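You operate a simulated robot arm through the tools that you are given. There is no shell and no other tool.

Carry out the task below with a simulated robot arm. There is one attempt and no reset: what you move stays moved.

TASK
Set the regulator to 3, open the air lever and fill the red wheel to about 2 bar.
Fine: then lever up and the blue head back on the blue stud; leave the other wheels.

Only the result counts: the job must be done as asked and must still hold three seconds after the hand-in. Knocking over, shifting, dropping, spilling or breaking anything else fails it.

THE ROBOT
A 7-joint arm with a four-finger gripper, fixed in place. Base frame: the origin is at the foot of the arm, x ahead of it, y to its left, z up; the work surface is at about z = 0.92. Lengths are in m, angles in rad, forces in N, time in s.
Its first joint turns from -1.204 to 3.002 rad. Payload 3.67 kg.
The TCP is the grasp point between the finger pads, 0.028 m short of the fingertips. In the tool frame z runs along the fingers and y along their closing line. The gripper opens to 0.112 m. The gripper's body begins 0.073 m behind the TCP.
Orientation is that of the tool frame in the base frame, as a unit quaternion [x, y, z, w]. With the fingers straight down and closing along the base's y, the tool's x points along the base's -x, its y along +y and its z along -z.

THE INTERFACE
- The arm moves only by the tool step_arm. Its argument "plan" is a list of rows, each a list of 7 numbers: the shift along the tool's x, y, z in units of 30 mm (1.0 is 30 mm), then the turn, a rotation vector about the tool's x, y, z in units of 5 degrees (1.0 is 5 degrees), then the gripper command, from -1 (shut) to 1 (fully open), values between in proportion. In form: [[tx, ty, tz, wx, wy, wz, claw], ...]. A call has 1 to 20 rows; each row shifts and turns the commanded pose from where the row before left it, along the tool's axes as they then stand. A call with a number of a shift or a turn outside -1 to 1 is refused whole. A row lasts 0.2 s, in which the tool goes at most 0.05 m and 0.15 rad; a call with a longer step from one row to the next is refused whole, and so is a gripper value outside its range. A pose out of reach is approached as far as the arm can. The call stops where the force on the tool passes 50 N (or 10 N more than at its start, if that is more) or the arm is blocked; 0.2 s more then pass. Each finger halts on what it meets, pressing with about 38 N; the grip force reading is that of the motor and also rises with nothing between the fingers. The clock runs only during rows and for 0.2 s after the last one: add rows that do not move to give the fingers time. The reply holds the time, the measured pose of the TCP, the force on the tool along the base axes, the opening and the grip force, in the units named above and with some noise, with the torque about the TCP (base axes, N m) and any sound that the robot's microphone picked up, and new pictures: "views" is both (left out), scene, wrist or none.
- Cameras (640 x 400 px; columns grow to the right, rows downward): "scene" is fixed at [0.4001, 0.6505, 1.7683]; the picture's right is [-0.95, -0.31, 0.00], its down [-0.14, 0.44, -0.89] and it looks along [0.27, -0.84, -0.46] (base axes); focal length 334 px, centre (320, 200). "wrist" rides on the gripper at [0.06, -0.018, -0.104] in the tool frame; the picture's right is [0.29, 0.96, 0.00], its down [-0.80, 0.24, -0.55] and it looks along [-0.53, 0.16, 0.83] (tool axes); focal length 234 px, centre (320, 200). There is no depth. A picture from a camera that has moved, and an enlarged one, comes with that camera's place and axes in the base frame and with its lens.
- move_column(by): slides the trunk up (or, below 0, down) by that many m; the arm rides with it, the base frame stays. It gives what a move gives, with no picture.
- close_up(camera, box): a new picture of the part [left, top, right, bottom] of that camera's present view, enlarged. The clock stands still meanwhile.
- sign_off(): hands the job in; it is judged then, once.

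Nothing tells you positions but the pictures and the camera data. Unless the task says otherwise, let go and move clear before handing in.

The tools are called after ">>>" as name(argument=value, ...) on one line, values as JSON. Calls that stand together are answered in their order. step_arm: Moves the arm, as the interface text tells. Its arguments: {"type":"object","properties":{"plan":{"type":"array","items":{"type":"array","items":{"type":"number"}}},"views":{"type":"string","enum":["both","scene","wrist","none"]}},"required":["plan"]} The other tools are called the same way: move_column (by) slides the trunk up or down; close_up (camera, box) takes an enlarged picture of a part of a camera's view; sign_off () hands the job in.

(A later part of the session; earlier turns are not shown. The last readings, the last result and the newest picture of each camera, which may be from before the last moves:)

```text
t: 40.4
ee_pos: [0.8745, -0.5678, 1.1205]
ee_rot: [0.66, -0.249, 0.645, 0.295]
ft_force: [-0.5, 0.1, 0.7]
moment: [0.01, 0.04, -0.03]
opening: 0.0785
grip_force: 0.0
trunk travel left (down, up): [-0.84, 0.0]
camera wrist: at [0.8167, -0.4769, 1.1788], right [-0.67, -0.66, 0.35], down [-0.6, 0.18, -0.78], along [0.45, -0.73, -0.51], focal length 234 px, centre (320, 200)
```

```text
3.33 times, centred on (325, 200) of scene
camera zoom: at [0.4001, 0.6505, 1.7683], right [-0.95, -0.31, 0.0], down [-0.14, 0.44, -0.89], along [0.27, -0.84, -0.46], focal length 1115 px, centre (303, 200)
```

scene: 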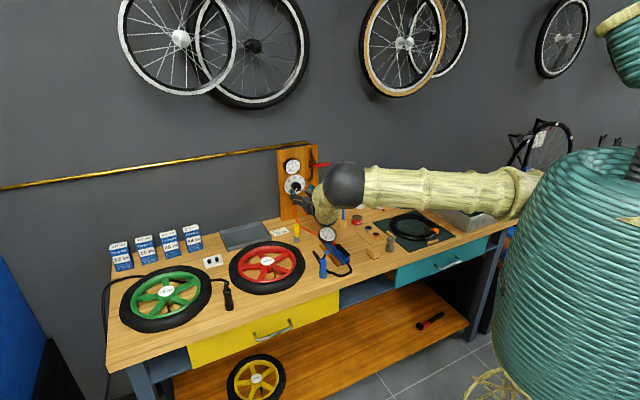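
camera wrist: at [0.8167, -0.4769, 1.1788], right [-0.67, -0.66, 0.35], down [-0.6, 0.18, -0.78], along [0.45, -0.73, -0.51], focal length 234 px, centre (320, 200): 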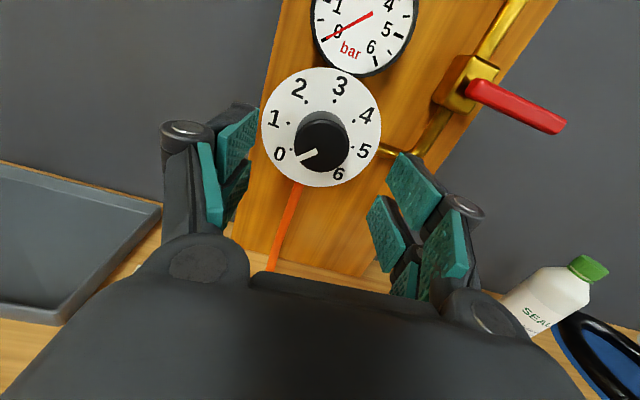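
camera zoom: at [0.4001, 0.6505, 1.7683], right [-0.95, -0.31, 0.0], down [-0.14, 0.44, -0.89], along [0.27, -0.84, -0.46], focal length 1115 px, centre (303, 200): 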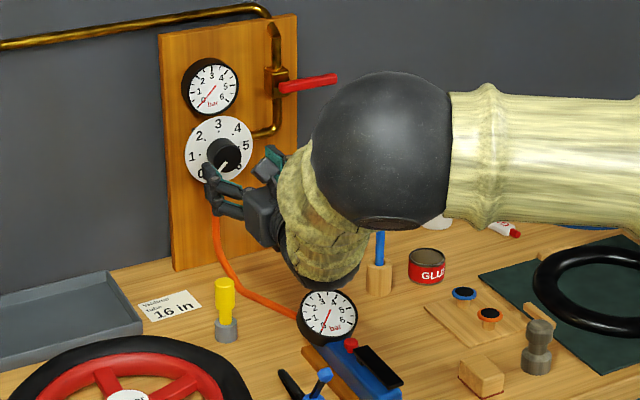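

I'm centred on the knob to within a millimetre or two. I'll advance so the fingertips straddle it, then close.

>>> step_arm(plan=[[0, 0, 0.7, 0, 0, 0, 0.4], [0, 0, 0.7, 0, 0, 0, 0.4], [0, 0, 0.6, 0, 0, 0, 0.4], [0, 0, 0, 0, 0, 0, -1], [0, 0, 0, 0, 0, 0, -1], [0, 0, 0, 0, 0, 0, -1]], views="both")

>>> close_up(camera="wrist", box=[220, 60, 420, 260])

```text
t: 41.8
ee_pos: [0.9156, -0.6109, 1.1235]
ee_rot: [0.659, -0.252, 0.644, 0.296]
ft_force: [-6.2, -7.5, -2.6]
moment: [-0.01, 0.01, -0.54]
opening: 0.0409
grip_force: 45.0
trunk travel left (down, up): [-0.84, 0.0]
camera wrist: at [0.8583, -0.5206, 1.1812], right [-0.67, -0.66, 0.35], down [-0.6, 0.19, -0.78], along [0.45, -0.73, -0.52], focal length 234 px, centre (320, 200)
```

scene: 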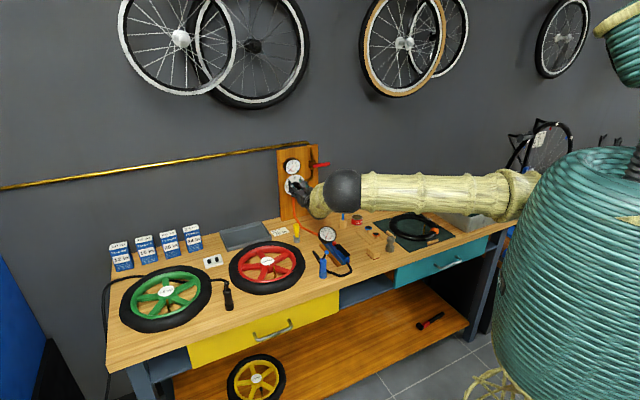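
wrist: 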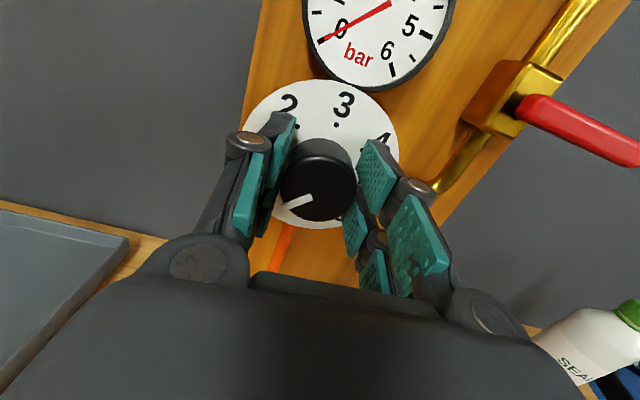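

```text
2.00 times, centred on (320, 160) of wrist
camera zoom: at [0.8583, -0.5206, 1.1812], right [-0.67, -0.66, 0.35], down [-0.6, 0.19, -0.78], along [0.45, -0.73, -0.52], focal length 468 px, centre (320, 280)
```

zoom: 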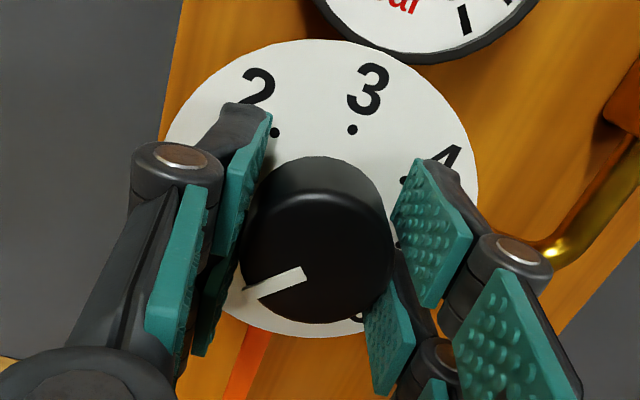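

The knob is gripped (opening 0.041 m). I'll turn clockwise 65° first and check that it follows.

>>> step_arm(plan=[[0, 0, 0, 0, 0, 1, -1], [0, 0, 0, 0, 0, 1, -1], [0, 0, 0, 0, 0, 1, -1], [0, 0, 0, 0, 0, 1, -1], [0, 0, 0, 0, 0, 1, -1], [0, 0, 0, 0, 0, 1, -1], [0, 0, 0, 0, 0, 1, -1], [0, 0, 0, 0, 0, 1, -1], [0, 0, 0, 0, 0, 1, -1], [0, 0, 0, 0, 0, 1, -1], [0, 0, 0, 0, 0, 1, -1], [0, 0, 0, 0, 0, 1, -1], [0, 0, 0, 0, 0, 1, -1]], views="both")

>>> close_up(camera="wrist", box=[220, 60, 420, 260])

```text
t: 44.6
ee_pos: [0.9146, -0.6119, 1.1199]
ee_rot: [0.421, -0.566, 0.702, -0.099]
ft_force: [-15.9, -17.2, 4.2]
moment: [0.01, 0.0, -0.57]
opening: 0.0401
grip_force: 45.7
trunk travel left (down, up): [-0.84, 0.0]
camera wrist: at [0.8104, -0.5677, 1.1647], right [-0.5, -0.5, -0.7], down [0.03, 0.8, -0.59], along [0.86, -0.32, -0.39], focal length 234 px, centre (320, 200)
```

scene: 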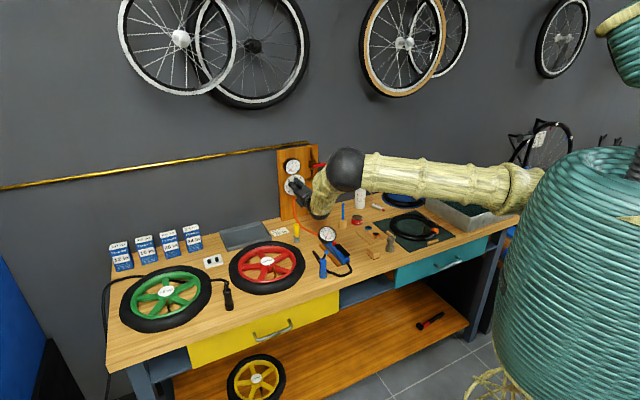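
wrist: 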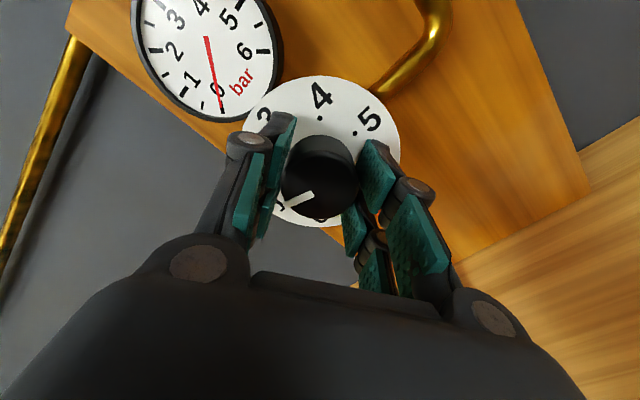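

```text
2.00 times, centred on (320, 160) of wrist
camera zoom: at [0.8104, -0.5677, 1.1647], right [-0.5, -0.5, -0.7], down [0.03, 0.8, -0.59], along [0.86, -0.32, -0.39], focal length 468 px, centre (320, 280)
```

zoom: 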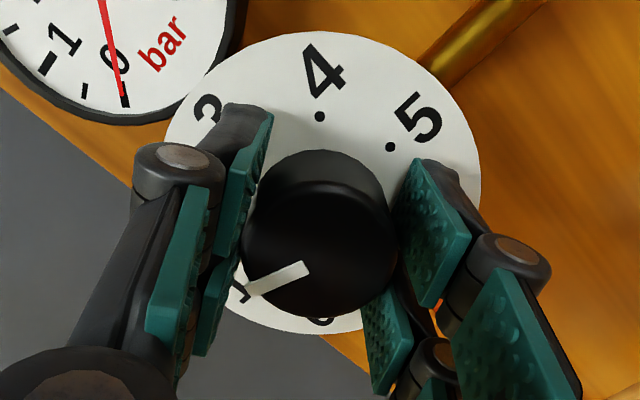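

The knob follows the gripper (now about 61°). There is a small sideways load, so I'll ease the command about 3 mm toward -a and keep turning.

>>> step_arm(plan=[[0.1, 0.05, 0, 0, 0, 1, -1], [0, 0, 0, 0, 0, 1, -1], [0, 0, 0, 0, 0, 1, -1], [0, 0, 0, 0, 0, 1, -1], [0, 0, 0, 0, 0, 1, -1], [0, 0, 0, 0, 0, 1, -1], [0, 0, 0, 0, 0, 1, -1], [0, 0, 0, 0, 0, 1, -1]], views="both")

```text
t: 46.4
ee_pos: [0.915, -0.6112, 1.1206]
ee_rot: [-0.203, 0.675, -0.626, 0.333]
ft_force: [9.0, -1.5, 1.9]
moment: [0.23, 0.28, -0.65]
opening: 0.0403
grip_force: 45.2
trunk travel left (down, up): [-0.84, 0.0]
camera wrist: at [0.7975, -0.5808, 1.1255], right [-0.07, -0.07, -1.0], down [0.2, 0.98, -0.08], along [0.98, -0.2, -0.05], focal length 234 px, centre (320, 200)
```

scene: 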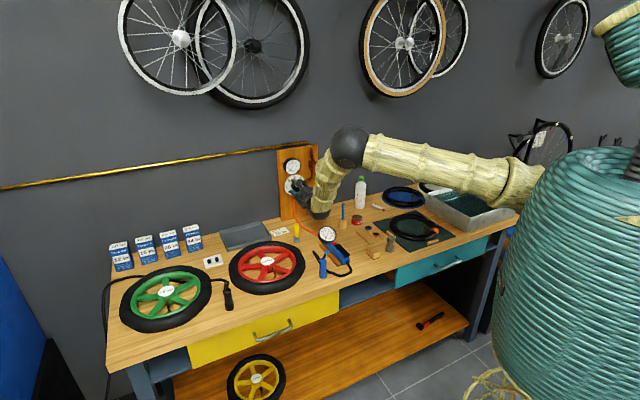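
wrist: 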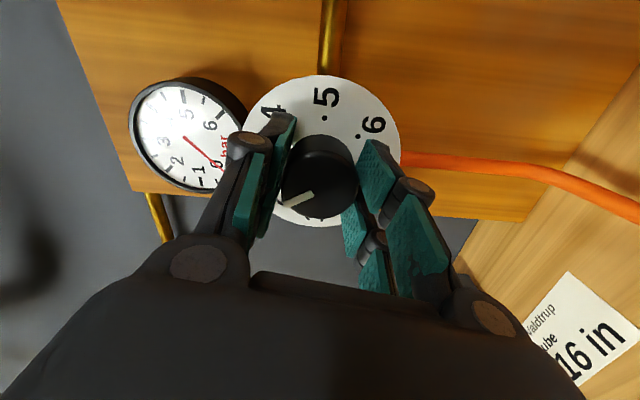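

The knob has turned about 105°. About 30° more should put the pointer at 3.

>>> step_arm(plan=[[0, 0, 0, 0, 0, 1, -1], [0, 0, 0, 0, 0, 1, -1], [0, 0, 0, 0, 0, 1, -1], [0, 0, 0, 0, 0, 1, -1], [0, 0, 0, 0, 0, 1, -1], [0, 0, 0, 0, 0, 1, -1]], views="both")

>>> close_up(camera="scene", box=[270, 150, 340, 220])

>>> close_up(camera="wrist", box=[220, 60, 420, 260])

```text
t: 47.8
ee_pos: [0.9152, -0.6118, 1.1201]
ee_rot: [-0.021, 0.706, -0.518, 0.483]
ft_force: [-6.9, 12.2, -8.2]
moment: [0.14, 0.17, 0.53]
opening: 0.0401
grip_force: 44.8
trunk travel left (down, up): [-0.84, 0.0]
camera wrist: at [0.8015, -0.5769, 1.0936], right [0.3, 0.29, -0.91], down [0.15, 0.93, 0.34], along [0.94, -0.24, 0.23], focal length 234 px, centre (320, 200)
```

scene: 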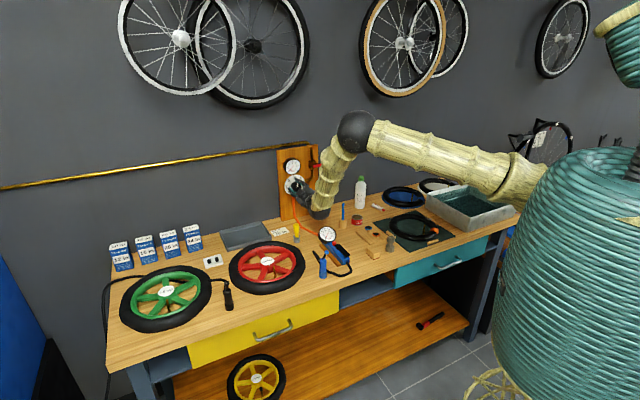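
wrist: 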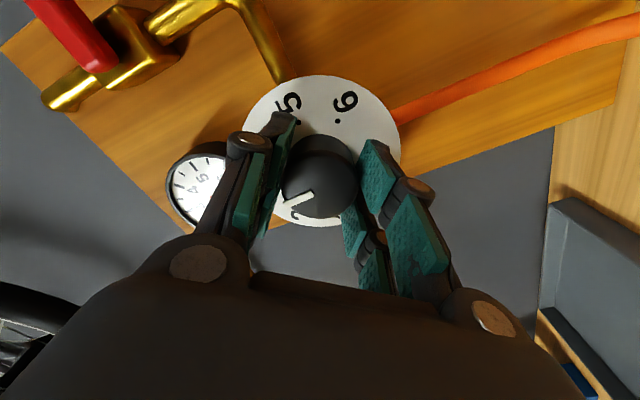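

```text
5.71 times, centred on (305, 185) of scene
camera zoom: at [0.4001, 0.6505, 1.7683], right [-0.95, -0.31, 0.0], down [-0.14, 0.44, -0.89], along [0.27, -0.84, -0.46], focal length 1911 px, centre (406, 286)
```

zoom: 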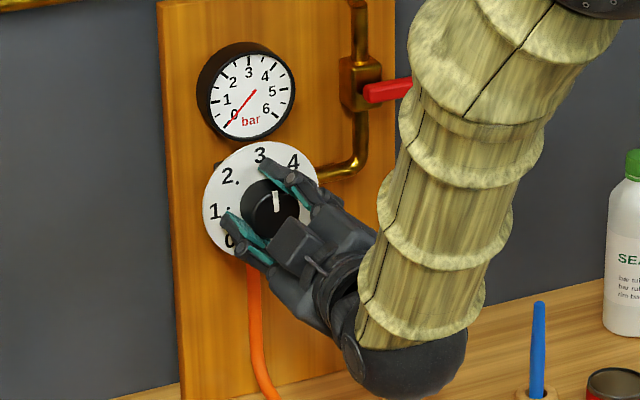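

```text
2.00 times, centred on (320, 160) of wrist
camera zoom: at [0.8015, -0.5769, 1.0936], right [0.3, 0.29, -0.91], down [0.15, 0.93, 0.34], along [0.94, -0.24, 0.23], focal length 468 px, centre (320, 280)
```

zoom: 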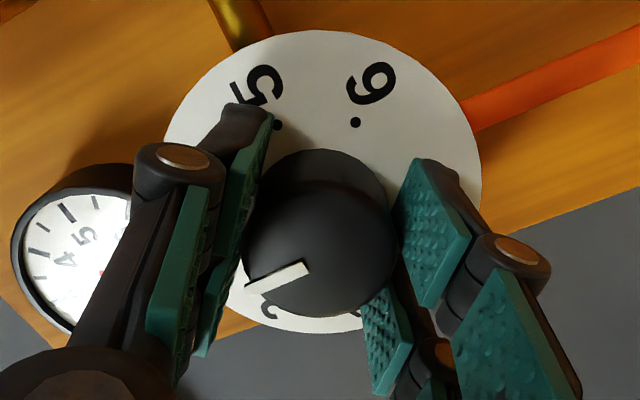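

The pointer reads straight up at 3. I'll release, back straight out, and verify the dial.

>>> step_arm(plan=[[0, 0, 0, 0, 0, 0, 0.3], [0, 0, 0, 0, 0, 0, 0.3], [0, 0, -0.6, 0, 0, 0, 0.3], [0, 0, -0.8, 0, 0, 0, 0.3], [0, 0, -0.8, 0, 0, 0, 0.3], [0, 0, -0.8, 0, 0, 0, 0.3], [0, 0, -0.8, 0, 0, 0, 0.3]], views="both")

>>> close_up(camera="scene", box=[270, 150, 340, 220])

>>> close_up(camera="wrist", box=[80, 0, 420, 200])

```text
t: 49.4
ee_pos: [0.8364, -0.5301, 1.1185]
ee_rot: [-0.021, 0.704, -0.519, 0.483]
ft_force: [-0.3, -0.5, -0.4]
moment: [0.0, 0.0, -0.03]
opening: 0.0728
grip_force: 0.3
trunk travel left (down, up): [-0.84, 0.0]
camera wrist: at [0.7223, -0.4958, 1.0926], right [0.3, 0.29, -0.91], down [0.15, 0.93, 0.34], along [0.94, -0.24, 0.23], focal length 234 px, centre (320, 200)
```

scene: 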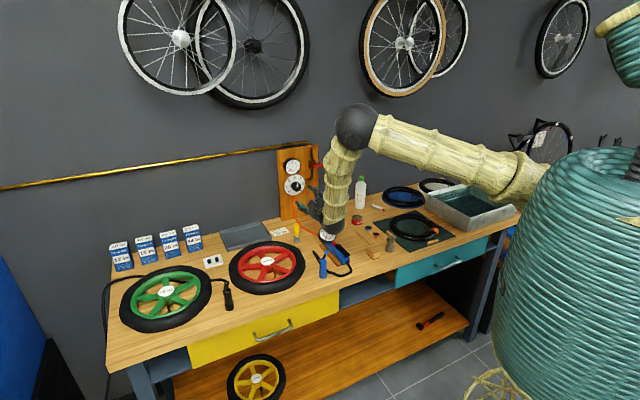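
wrist: 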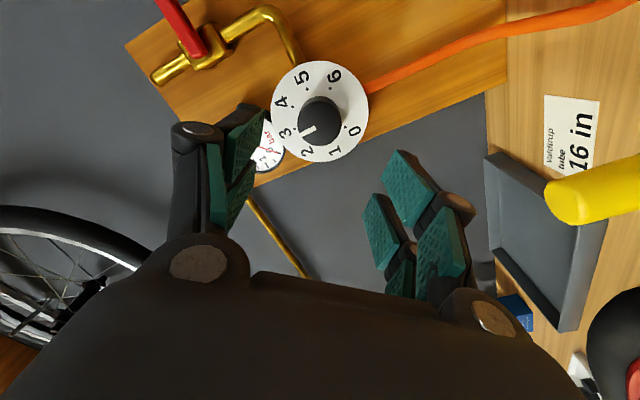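

```text
5.71 times, centred on (305, 185) of scene
camera zoom: at [0.4001, 0.6505, 1.7683], right [-0.95, -0.31, 0.0], down [-0.14, 0.44, -0.89], along [0.27, -0.84, -0.46], focal length 1911 px, centre (406, 286)
```

zoom: 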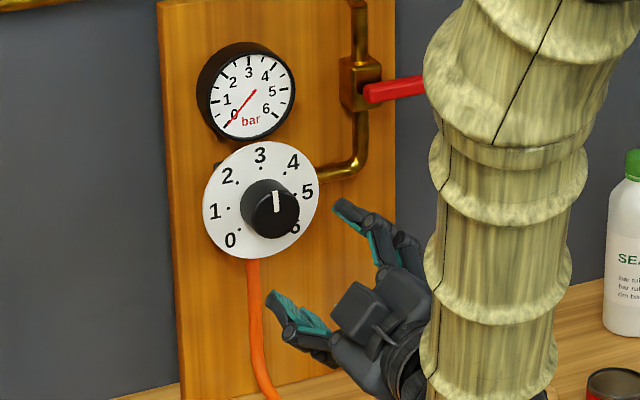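

```text
1.88 times, centred on (250, 100) of wrist
camera zoom: at [0.7223, -0.4958, 1.0926], right [0.3, 0.29, -0.91], down [0.15, 0.93, 0.34], along [0.94, -0.24, 0.23], focal length 441 px, centre (452, 388)
```

zoom: 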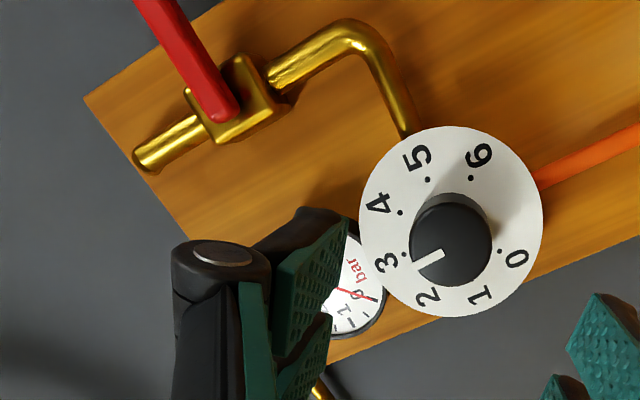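

>>> close_up(camera="scene", box=[282, 172, 308, 198])

>>> close_up(camera="wrist", box=[262, 50, 382, 170])

>>> close_up(camera="wrist", box=[120, 0, 300, 110])

```text
15.38 times, centred on (295, 185) of scene
camera zoom: at [0.4001, 0.6505, 1.7683], right [-0.95, -0.31, 0.0], down [-0.14, 0.44, -0.89], along [0.27, -0.84, -0.46], focal length 5146 px, centre (705, 431)
```

zoom: 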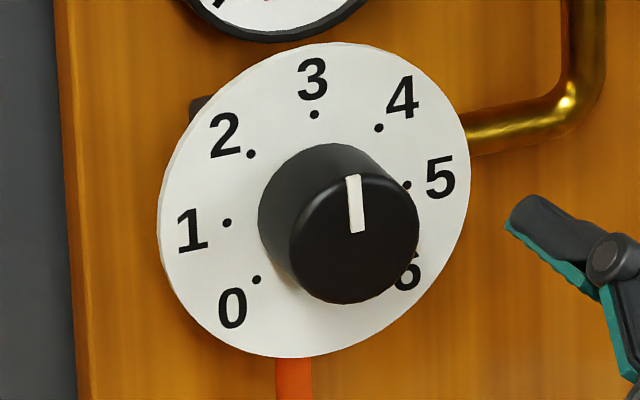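

```text
3.33 times, centred on (322, 110) of wrist
camera zoom: at [0.7223, -0.4958, 1.0926], right [0.3, 0.29, -0.91], down [0.15, 0.93, 0.34], along [0.94, -0.24, 0.23], focal length 781 px, centre (313, 500)
```

zoom: 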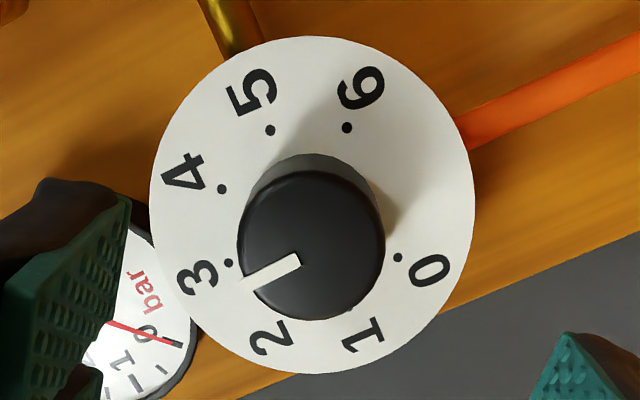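

```text
3.56 times, centred on (210, 55) of wrist
camera zoom: at [0.7223, -0.4958, 1.0926], right [0.3, 0.29, -0.91], down [0.15, 0.93, 0.34], along [0.94, -0.24, 0.23], focal length 833 px, centre (711, 716)
```

zoom: 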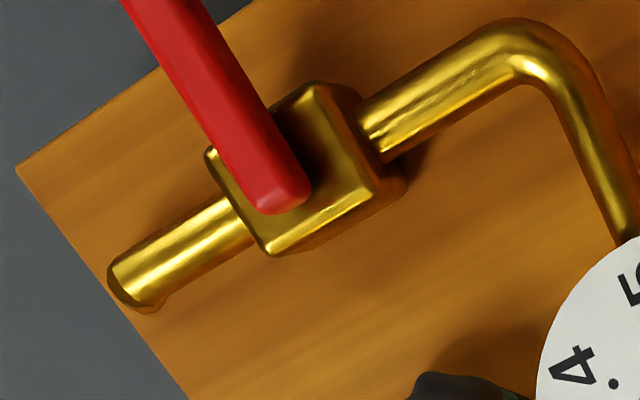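

The dial reads 3 (the two views average out right on it). Next is the air lever, a red bar at about z = 1.197 running from its pivot at a = 0.14 to its tip at a = 0.057, with n about 1.10. I'll move in front of and above it with the fingers closed and look.

>>> step_arm(plan=[[0.08, -0.853, 0.121, 0, 0, 0, 0.3], [0.08, -0.853, 0.121, 0, 0, 0, 0.3], [0.08, -0.853, 0.121, 0, 0, 0, 0.3], [0.08, -0.853, 0.121, 0, 0, 0, 0.3], [0.08, -0.853, 0.121, 0, 0, 0, -1], [0.08, -0.853, 0.121, 0, 0, 0, -1], [0.08, -0.853, 0.121, 0, 0, 0, -1], [0.08, -0.853, 0.121, 0, 0, 0, -1], [0, 0, 0, 0, 0, 0, -1]], views="both")

>>> close_up(camera="scene", box=[270, 130, 370, 210])

```text
t: 51.4
ee_pos: [0.7475, -0.6564, 1.2628]
ee_rot: [-0.023, 0.706, -0.519, 0.482]
ft_force: [-0.2, -0.9, -0.1]
moment: [0.0, -0.01, -0.02]
opening: 0.0003
grip_force: 35.8
trunk travel left (down, up): [-0.84, 0.0]
camera wrist: at [0.6339, -0.6218, 1.2368], right [0.3, 0.29, -0.91], down [0.15, 0.93, 0.34], along [0.94, -0.24, 0.23], focal length 234 px, centre (320, 200)
```

scene: 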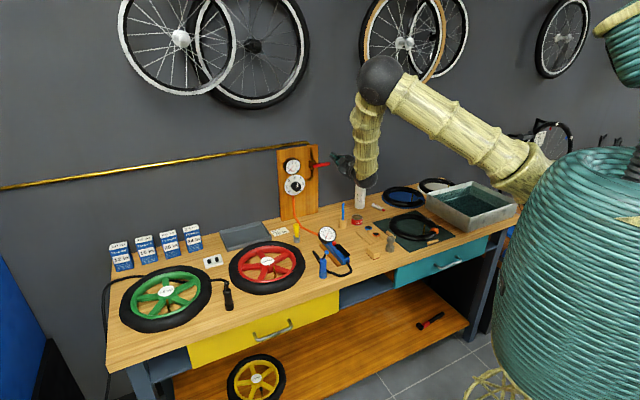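
wrist: 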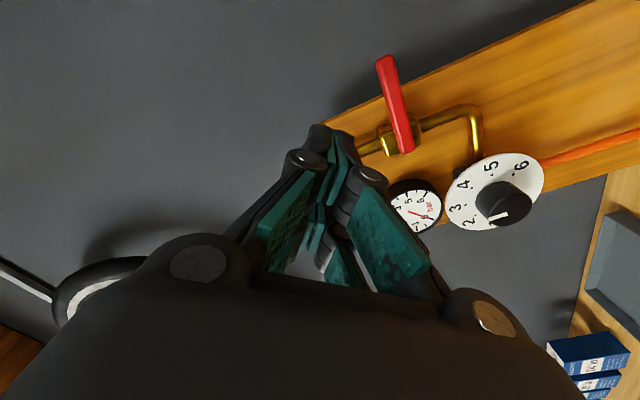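

```text
5.00 times, centred on (320, 170) of scene
camera zoom: at [0.4001, 0.6505, 1.7683], right [-0.95, -0.31, 0.0], down [-0.14, 0.44, -0.89], along [0.27, -0.84, -0.46], focal length 1672 px, centre (320, 350)
```

zoom: 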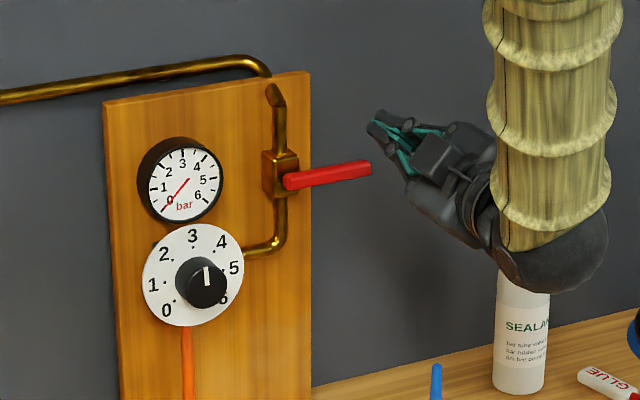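

The lever is confirmed: tip at (a = 0.058, n = 1.105, z = 1.196), pivot near a = 0.135. I'll extend above it with closed fingers, then press down gently near the tip. The force stop will tell me if it only turns the other way.

>>> step_arm(plan=[[0.22, -0.19, 0.7, 0, 0, 0, -1], [0, 0, 0.9, 0, 0, 0, -1], [0, 0, 0.9, 0, 0, 0, -1], [0, 0, 0.9, 0, 0, 0, -1], [0.27, 0.3, 0, 0, 0, 0, -1], [0.27, 0.3, 0, 0, 0, 0, -1]], views="both")

>>> close_up(camera="scene", box=[270, 130, 370, 210])

```text
t: 52.8
ee_pos: [0.8132, -0.7366, 1.2353]
ee_rot: [-0.023, 0.705, -0.519, 0.483]
ft_force: [-0.5, 0.6, -0.4]
moment: [-0.02, 0.01, 0.04]
opening: 0.0
grip_force: 35.6
trunk travel left (down, up): [-0.84, 0.0]
camera wrist: at [0.7001, -0.7023, 1.2097], right [0.3, 0.29, -0.91], down [0.15, 0.93, 0.34], along [0.94, -0.24, 0.23], focal length 234 px, centre (320, 200)
```

scene: 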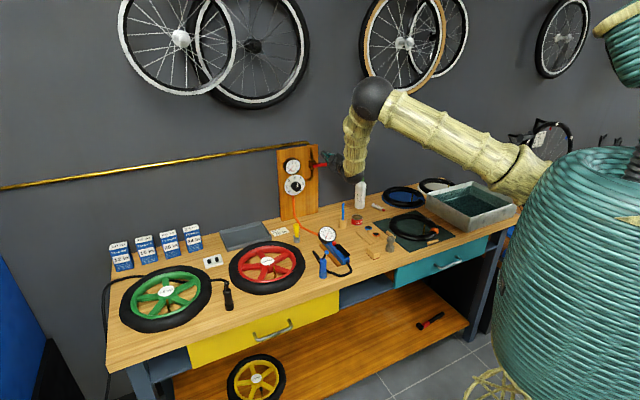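
wrist: 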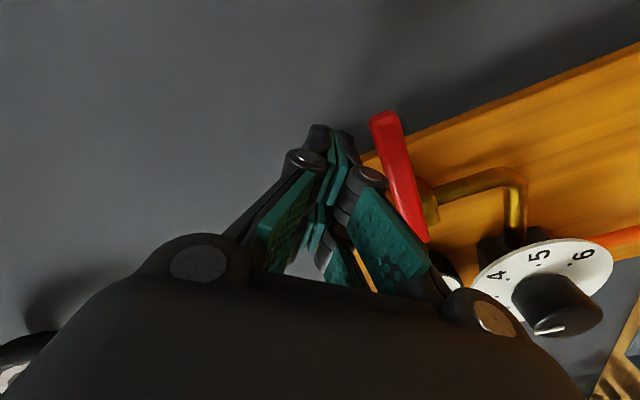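

```text
5.00 times, centred on (320, 170) of scene
camera zoom: at [0.4001, 0.6505, 1.7683], right [-0.95, -0.31, 0.0], down [-0.14, 0.44, -0.89], along [0.27, -0.84, -0.46], focal length 1672 px, centre (320, 350)
```

zoom: 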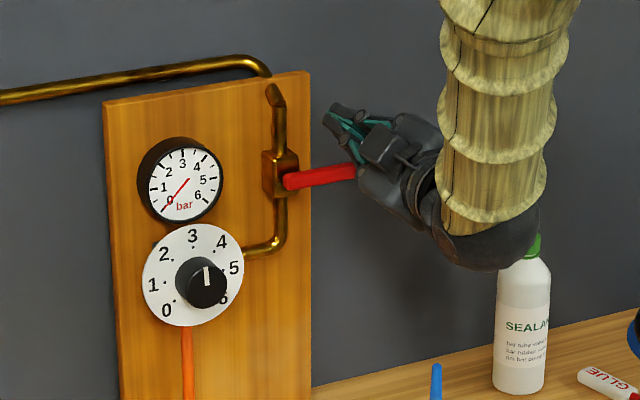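

The closed fingers are just above the lever. I'll press down in small steps.

>>> step_arm(plan=[[0.255, 0.29, 0, 0, 0, 0, -1], [0.255, 0.29, 0, 0, 0, 0, -1], [0.17, 0.18, 0, 0, 0, 0, -1], [0.17, 0.18, 0, 0, 0, 0, -1], [0.17, 0.18, 0, 0, 0, 0, -1]], views="both")

>>> close_up(camera="scene", box=[270, 130, 370, 210])

```text
t: 54.0
ee_pos: [0.8146, -0.7366, 1.1909]
ee_rot: [-0.022, 0.705, -0.518, 0.484]
ft_force: [-0.2, -0.4, -0.3]
moment: [-0.03, -0.04, -0.02]
opening: 0.0
grip_force: 35.5
trunk travel left (down, up): [-0.84, 0.0]
camera wrist: at [0.6999, -0.7021, 1.1658], right [0.3, 0.29, -0.91], down [0.15, 0.93, 0.34], along [0.94, -0.24, 0.23], focal length 234 px, centre (320, 200)
```

scene: 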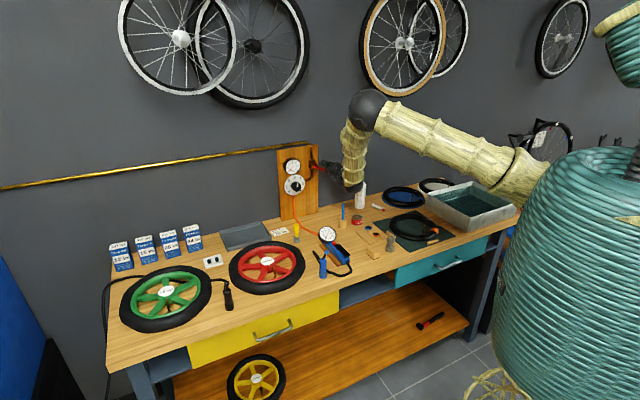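
wrist: 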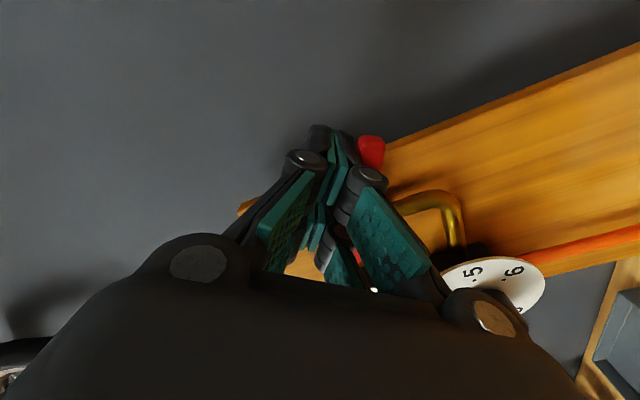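

```text
5.00 times, centred on (320, 170) of scene
camera zoom: at [0.4001, 0.6505, 1.7683], right [-0.95, -0.31, 0.0], down [-0.14, 0.44, -0.89], along [0.27, -0.84, -0.46], focal length 1672 px, centre (320, 350)
```

zoom: 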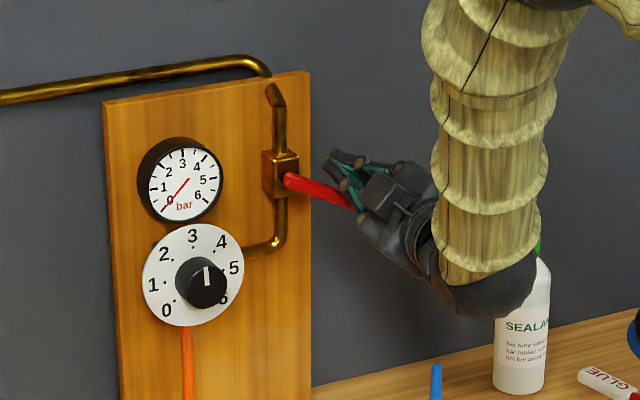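

The lever turns down freely (about 30° so far). I'll continue along its arc toward vertical.

>>> step_arm(plan=[[0.245, 0.36, -0.08, 0, 0, 0, -1], [0.245, 0.36, -0.08, 0, 0, 0, -1], [0.07, 0.6, 0, 0, 0, 0, -1], [-0.12, 0.55, 0, 0, 0, 0, -1]], views="both")

>>> close_up(camera="scene", box=[270, 130, 370, 210])

```text
t: 55.0
ee_pos: [0.8314, -0.7149, 1.139]
ee_rot: [-0.022, 0.705, -0.52, 0.482]
ft_force: [-0.2, -0.2, 0.2]
moment: [-0.01, 0.0, 0.01]
opening: 0.0
grip_force: 35.6
trunk travel left (down, up): [-0.84, 0.0]
camera wrist: at [0.7166, -0.68, 1.1137], right [0.3, 0.29, -0.91], down [0.15, 0.93, 0.34], along [0.94, -0.24, 0.23], focal length 234 px, centre (320, 200)
```

scene: 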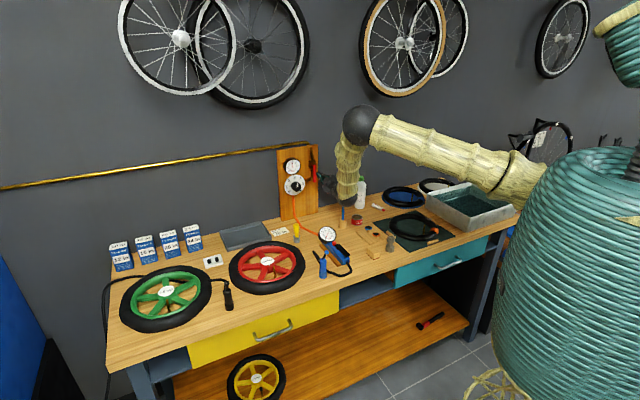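
wrist: 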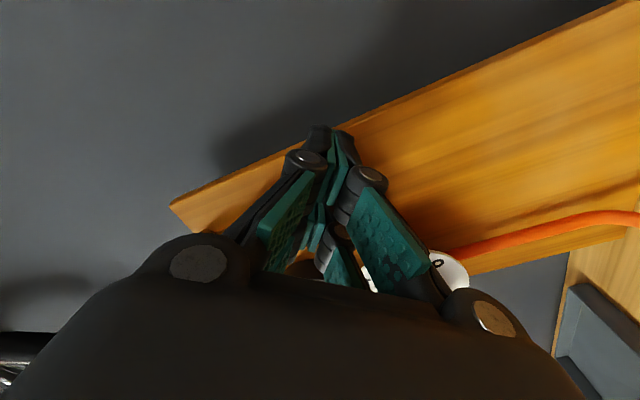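

```text
5.00 times, centred on (320, 170) of scene
camera zoom: at [0.4001, 0.6505, 1.7683], right [-0.95, -0.31, 0.0], down [-0.14, 0.44, -0.89], along [0.27, -0.84, -0.46], focal length 1672 px, centre (320, 350)
```

zoom: 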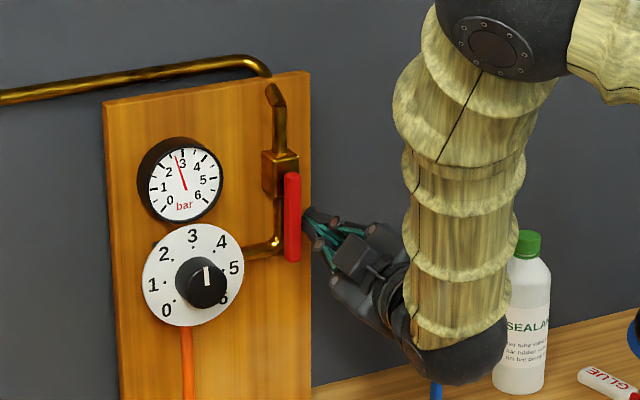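

The lever now hangs vertical (open) and the panel gauge has risen. I'll zoom in on the gauge reading.

>>> close_up(camera="scene", box=[278, 150, 328, 200])

```text
8.00 times, centred on (303, 175) of scene
camera zoom: at [0.4001, 0.6505, 1.7683], right [-0.95, -0.31, 0.0], down [-0.14, 0.44, -0.89], along [0.27, -0.84, -0.46], focal length 2676 px, centre (456, 400)
```

zoom: 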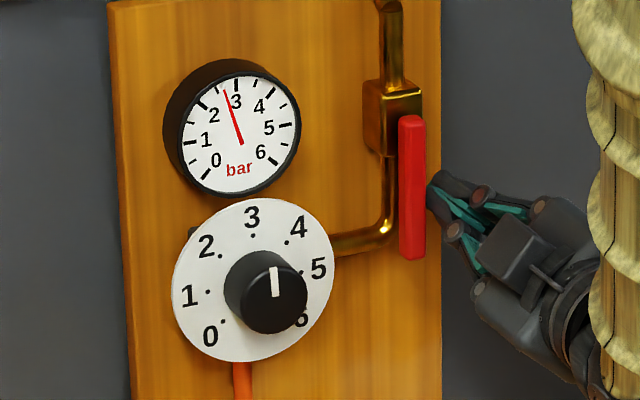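

The needle sits between 2.5 and 3. I'll back away from the panel and read it again once it has settled.

>>> step_arm(plan=[[0, 0, -0.8, 0, 0, 0, -1], [0, 0, -0.8, 0, 0, 0, -1], [0, 0, -0.8, 0, 0, 0, -1], [0, 0, -0.8, 0, 0, 0, -1], [0, 0, -0.8, 0, 0, 0, -1]], views="wrist")

>>> close_up(camera="scene", box=[280, 152, 310, 182])

>>> close_up(camera="scene", box=[282, 172, 308, 198])

```text
t: 56.2
ee_pos: [0.7418, -0.6292, 1.1421]
ee_rot: [-0.022, 0.705, -0.519, 0.483]
ft_force: [1.0, -0.4, 0.5]
moment: [0.04, 0.02, -0.01]
opening: 0.0002
grip_force: 36.0
trunk travel left (down, up): [-0.84, 0.0]
camera wrist: at [0.6286, -0.5958, 1.1163], right [0.3, 0.29, -0.91], down [0.15, 0.93, 0.34], along [0.94, -0.24, 0.23], focal length 234 px, centre (320, 200)
```

wrist: 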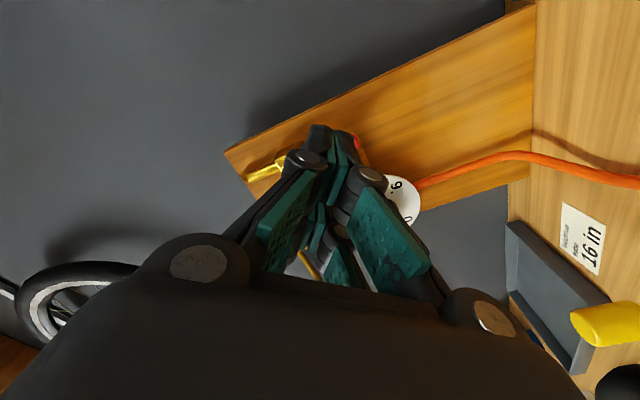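

```text
13.33 times, centred on (295, 167) of scene
camera zoom: at [0.4001, 0.6505, 1.7683], right [-0.95, -0.31, 0.0], down [-0.14, 0.44, -0.89], along [0.27, -0.84, -0.46], focal length 4460 px, centre (653, 640)
```

zoom: 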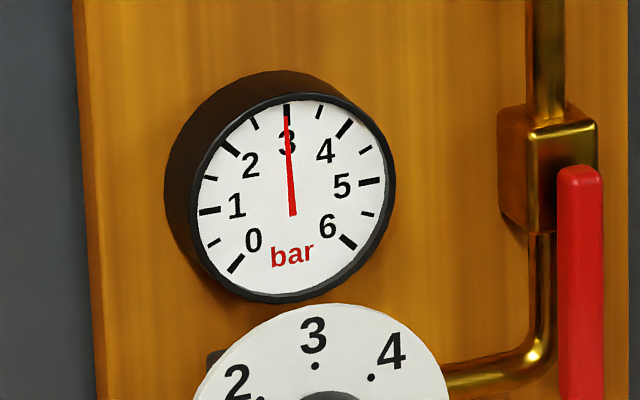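

```text
15.38 times, centred on (295, 185) of scene
camera zoom: at [0.4001, 0.6505, 1.7683], right [-0.95, -0.31, 0.0], down [-0.14, 0.44, -0.89], along [0.27, -0.84, -0.46], focal length 5146 px, centre (705, 431)
```

zoom: 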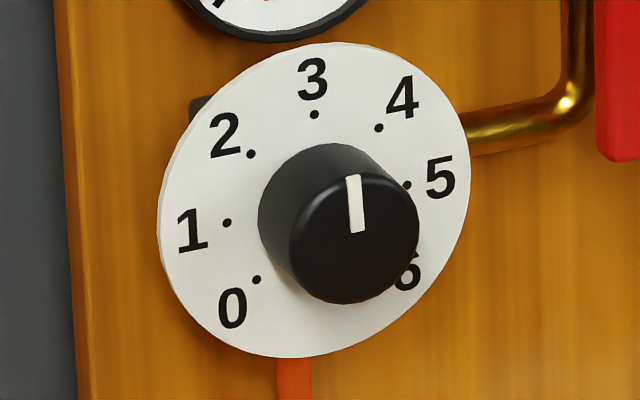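

The panel gauge now reads 3.0 with the air lever open. Next I'll raise and back away, then tilt the tool back to vertical for the work at the blue head.

>>> step_arm(plan=[[-0.55, -0.62, -0.5, 0, 0, 0, -1], [-0.55, -0.62, -0.5, 0, 0, 0, -1], [-0.55, -0.62, -0.5, 0, 0, 0, -1], [-0.55, -0.62, -0.5, 0, 0, 0, -1], [-0.55, -0.62, -0.5, 0, 0, 0, -1], [-0.55, -0.62, -0.5, 0, 0, 0, 0], [0, 0, 0, -0.75, 0.659, 0, 0], [0, 0, 0, -0.75, 0.659, 0, 0], [0, 0, 0, -0.75, 0.659, 0, 0], [0, 0, 0, -0.75, 0.659, 0, 0], [0, 0, 0, -0.75, 0.659, 0, 0], [0, 0, 0, -0.75, 0.659, 0, 0], [0, 0, 0, -0.75, 0.659, 0, 0], [0, 0, 0, -0.75, 0.659, 0, 0], [0, 0, 0, -0.75, 0.659, 0, 0]], views="both")

```text
t: 59.4
ee_pos: [0.6801, -0.5646, 1.291]
ee_rot: [-0.028, 0.922, -0.282, 0.263]
ft_force: [-0.1, -0.7, -0.4]
moment: [0.01, -0.04, 0.04]
opening: 0.056
grip_force: 0.1
trunk travel left (down, up): [-0.84, 0.0]
camera wrist: at [0.5754, -0.5381, 1.3451], right [-0.16, 0.75, -0.65], down [0.43, 0.64, 0.63], along [0.89, -0.18, -0.42], focal length 234 px, centre (320, 200)
```

scene: 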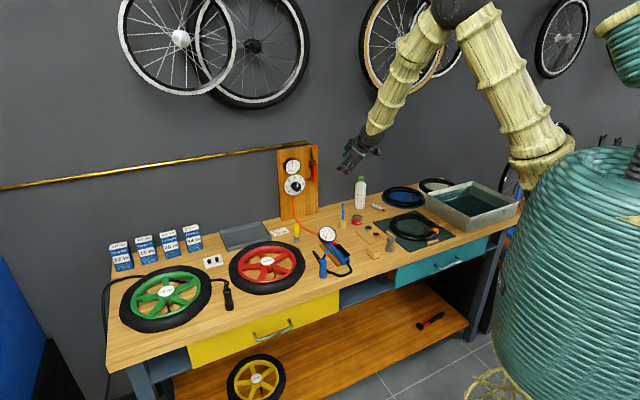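
wrist: 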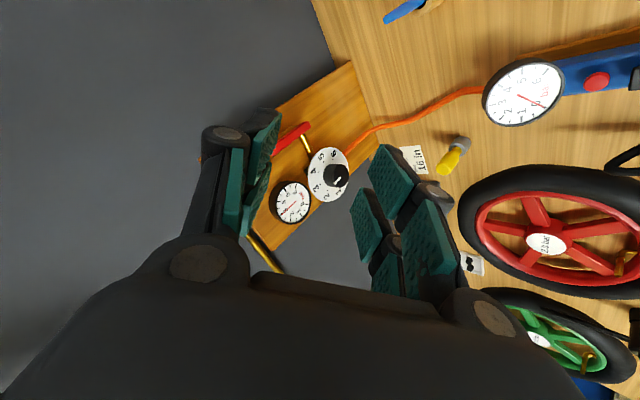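

The elbow is up, as wanted. I'll finish bringing the tool vertical and slide back over the front of the bench to view the blue head.

>>> step_arm(plan=[[0, 0, 0, -0.751, 0.66, 0, 0], [0, 0, 0, -0.751, 0.66, 0, 0], [0, 0, 0, -0.751, 0.66, 0, 0], [0, 0, 0, -0.751, 0.66, 0, 0], [0, 0, 0, -0.751, 0.66, 0, 0], [0, 0, 0, -0.751, 0.66, 0, 0], [0, 0, 0, -0.751, 0.66, 0, 0], [0, 0, 0, -0.751, 0.66, 0, 0], [0, 0, 0, -0.79, 0.69, 0, 0]], views="both")

```text
t: 61.4
ee_pos: [0.6815, -0.5657, 1.2884]
ee_rot: [-0.03, 1.0, -0.001, -0.001]
ft_force: [1.2, 0.0, -0.1]
moment: [-0.01, 0.05, -0.04]
opening: 0.056
grip_force: 0.1
trunk travel left (down, up): [-0.84, 0.0]
camera wrist: at [0.623, -0.5856, 1.393], right [-0.35, 0.94, 0.0], down [0.78, 0.29, 0.55], along [0.52, 0.19, -0.83], focal length 234 px, centre (320, 200)
```

scene: 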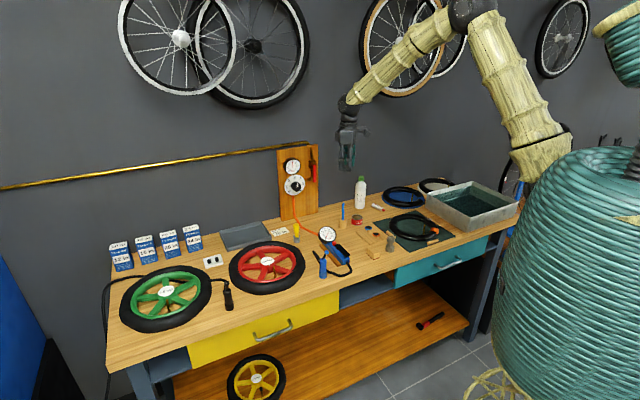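
wrist: 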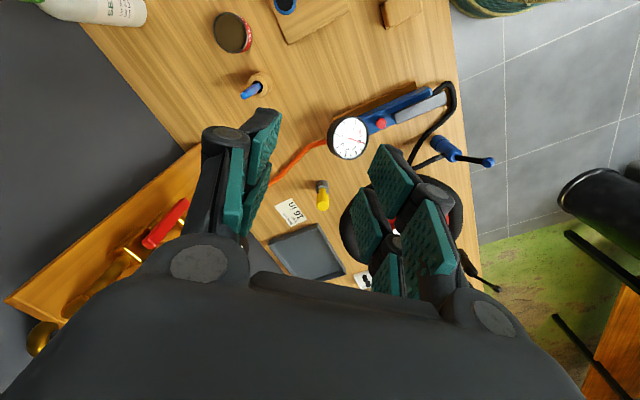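

The tool is vertical with the elbow high. I'll move toward the front of the bench, near the blue head, for a closer look.

>>> step_arm(plan=[[0.39, 0.93, 0.14, 0, 0, 0, 0.3], [0.39, 0.93, 0.14, 0, 0, 0, 0.3], [0.39, 0.93, 0.14, 0, 0, 0, 0.3], [0.39, 0.93, 0.14, 0, 0, 0, 0.3], [0.39, 0.93, 0.14, 0, 0, 0, 0.3], [0.39, 0.93, 0.14, 0, 0, 0, 0.3], [0.39, 0.93, 0.14, 0, 0, 0, 0.3], [0.39, 0.93, 0.14, 0, 0, 0, 0.3], [0.39, 0.93, 0.14, 0, 0, 0, 0.3]], views="both")

>>> close_up(camera="wrist", box=[200, 60, 440, 240])

```text
t: 63.4
ee_pos: [0.5616, -0.3173, 1.2511]
ee_rot: [-0.03, 1.0, -0.003, 0.0]
ft_force: [-1.0, -0.1, 1.2]
moment: [-0.04, 0.0, -0.04]
opening: 0.0728
grip_force: 0.1
trunk travel left (down, up): [-0.84, 0.0]
camera wrist: at [0.5021, -0.337, 1.3549], right [-0.34, 0.94, 0.0], down [0.78, 0.29, 0.55], along [0.52, 0.19, -0.83], focal length 234 px, centre (320, 200)
```

scene: 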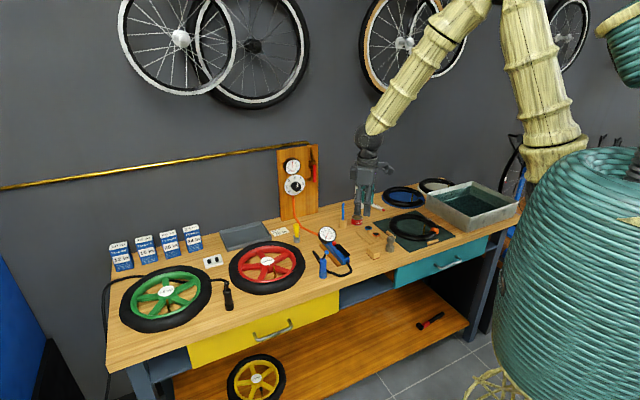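
wrist: 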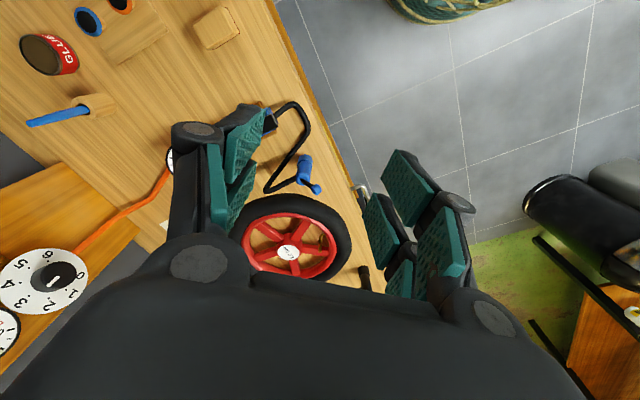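

```text
2.22 times, centred on (320, 150) of wrist
camera zoom: at [0.5021, -0.337, 1.3549], right [-0.34, 0.94, 0.0], down [0.78, 0.29, 0.55], along [0.52, 0.19, -0.83], focal length 520 px, centre (320, 311)
```

zoom: 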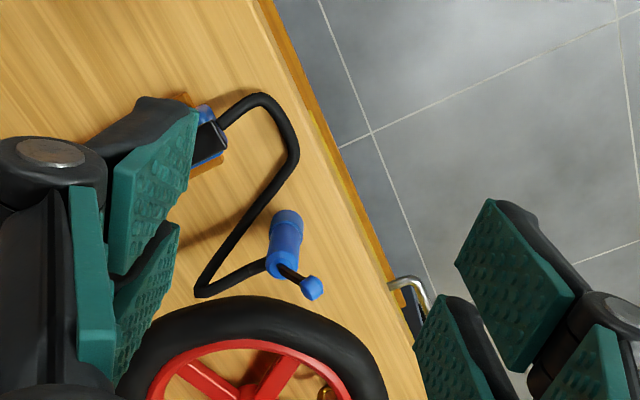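

I've located the blue head: a vertical body at about (0.696, -0.298) with its top at z of about 0.997. Its lever leans about 26° toward the front of the bench with its knob at z = 1.05, and the hose exits at the back. To grip it cleanly I'll close the fingers along the bench, so I'm rolling the wrist to x = +n.

>>> step_arm(plan=[[0, 0, 0, 0, 0, -1, 0.2], [0, 0, 0, 0, 0, -1, 0.2], [0, 0, 0, 0, 0, -1, 0.2], [0, 0, 0, 0, 0, -1, 0.2], [0, 0, 0, 0, 0, -1, 0.2], [0, 0, 0, 0, 0, -1, 0.2], [0, 0, 0, 0, 0, -1, 0.2], [0, 0, 0, 0, 0, -1, 0.2], [0, 0, 0, 0, 0, -1, 0.2], [0, 0, 0, 0, 0, -1, 0.2], [0, 0, 0, 0, 0, -1, 0.2], [0, 0, 0, 0, 0, -1, 0.2], [0, 0, 0, 0, 0, -1, 0.2], [0, 0, 0, 0, 0, -1, 0.2], [0, 0, 0, 0, 0, -1, 0.2]], views="scene")

>>> step_arm(plan=[[0, 0, 0, 0, 0, -1, 0.2], [0, 0, 0, 0, 0, -1, 0.2], [0, 0, 0, 0, 0, -1, 0.2], [0, 0, 0, 0, 0, -1, 0.2], [0, 0, 0, 0, 0, -1, 0.2], [0, 0, 0, 0, 0, -1, 0.2], [0, 0, 0, 0, 0, -1, 0.2], [0, 0, 0, 0, 0, -1, 0.2], [0, 0, 0, 0, 0, -1, 0.2], [0, 0, 0, 0, 0, -1, 0.2], [0, 0, 0, 0, 0, -1, 0.2]], views="both")

```text
t: 66.6
ee_pos: [0.5618, -0.3191, 1.2514]
ee_rot: [-0.633, 0.774, -0.001, -0.001]
ft_force: [-0.5, 0.2, -0.1]
moment: [0.04, 0.01, 0.01]
opening: 0.0672
grip_force: 0.0
trunk travel left (down, up): [-0.84, 0.0]
```

scene: 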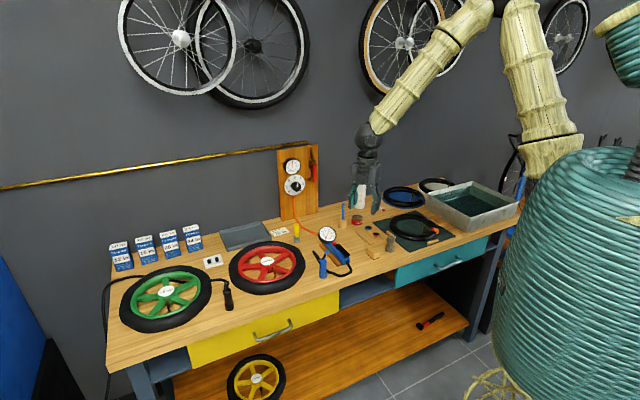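

```text
t: 69.0
ee_pos: [0.5617, -0.3203, 1.2514]
ee_rot: [0.919, -0.394, 0.001, 0.002]
ft_force: [-0.1, 0.2, 0.3]
moment: [-0.03, -0.03, 0.02]
opening: 0.0671
grip_force: 0.1
trunk travel left (down, up): [-0.84, 0.0]
camera wrist: at [0.6164, -0.3497, 1.3551], right [-0.5, -0.87, 0.0], down [-0.72, 0.41, 0.55], along [-0.48, 0.27, -0.83], focal length 234 px, centre (320, 200)
```

scene: 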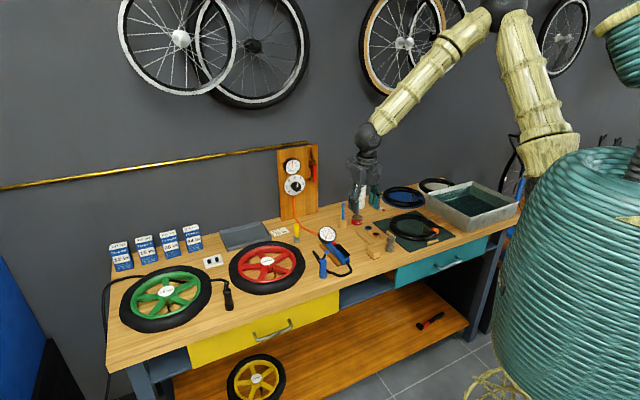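
wrist: 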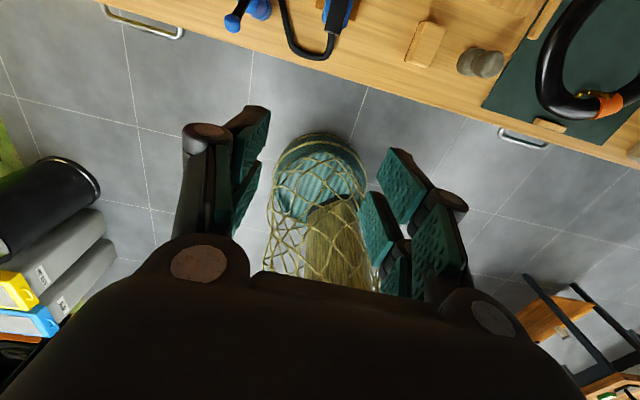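

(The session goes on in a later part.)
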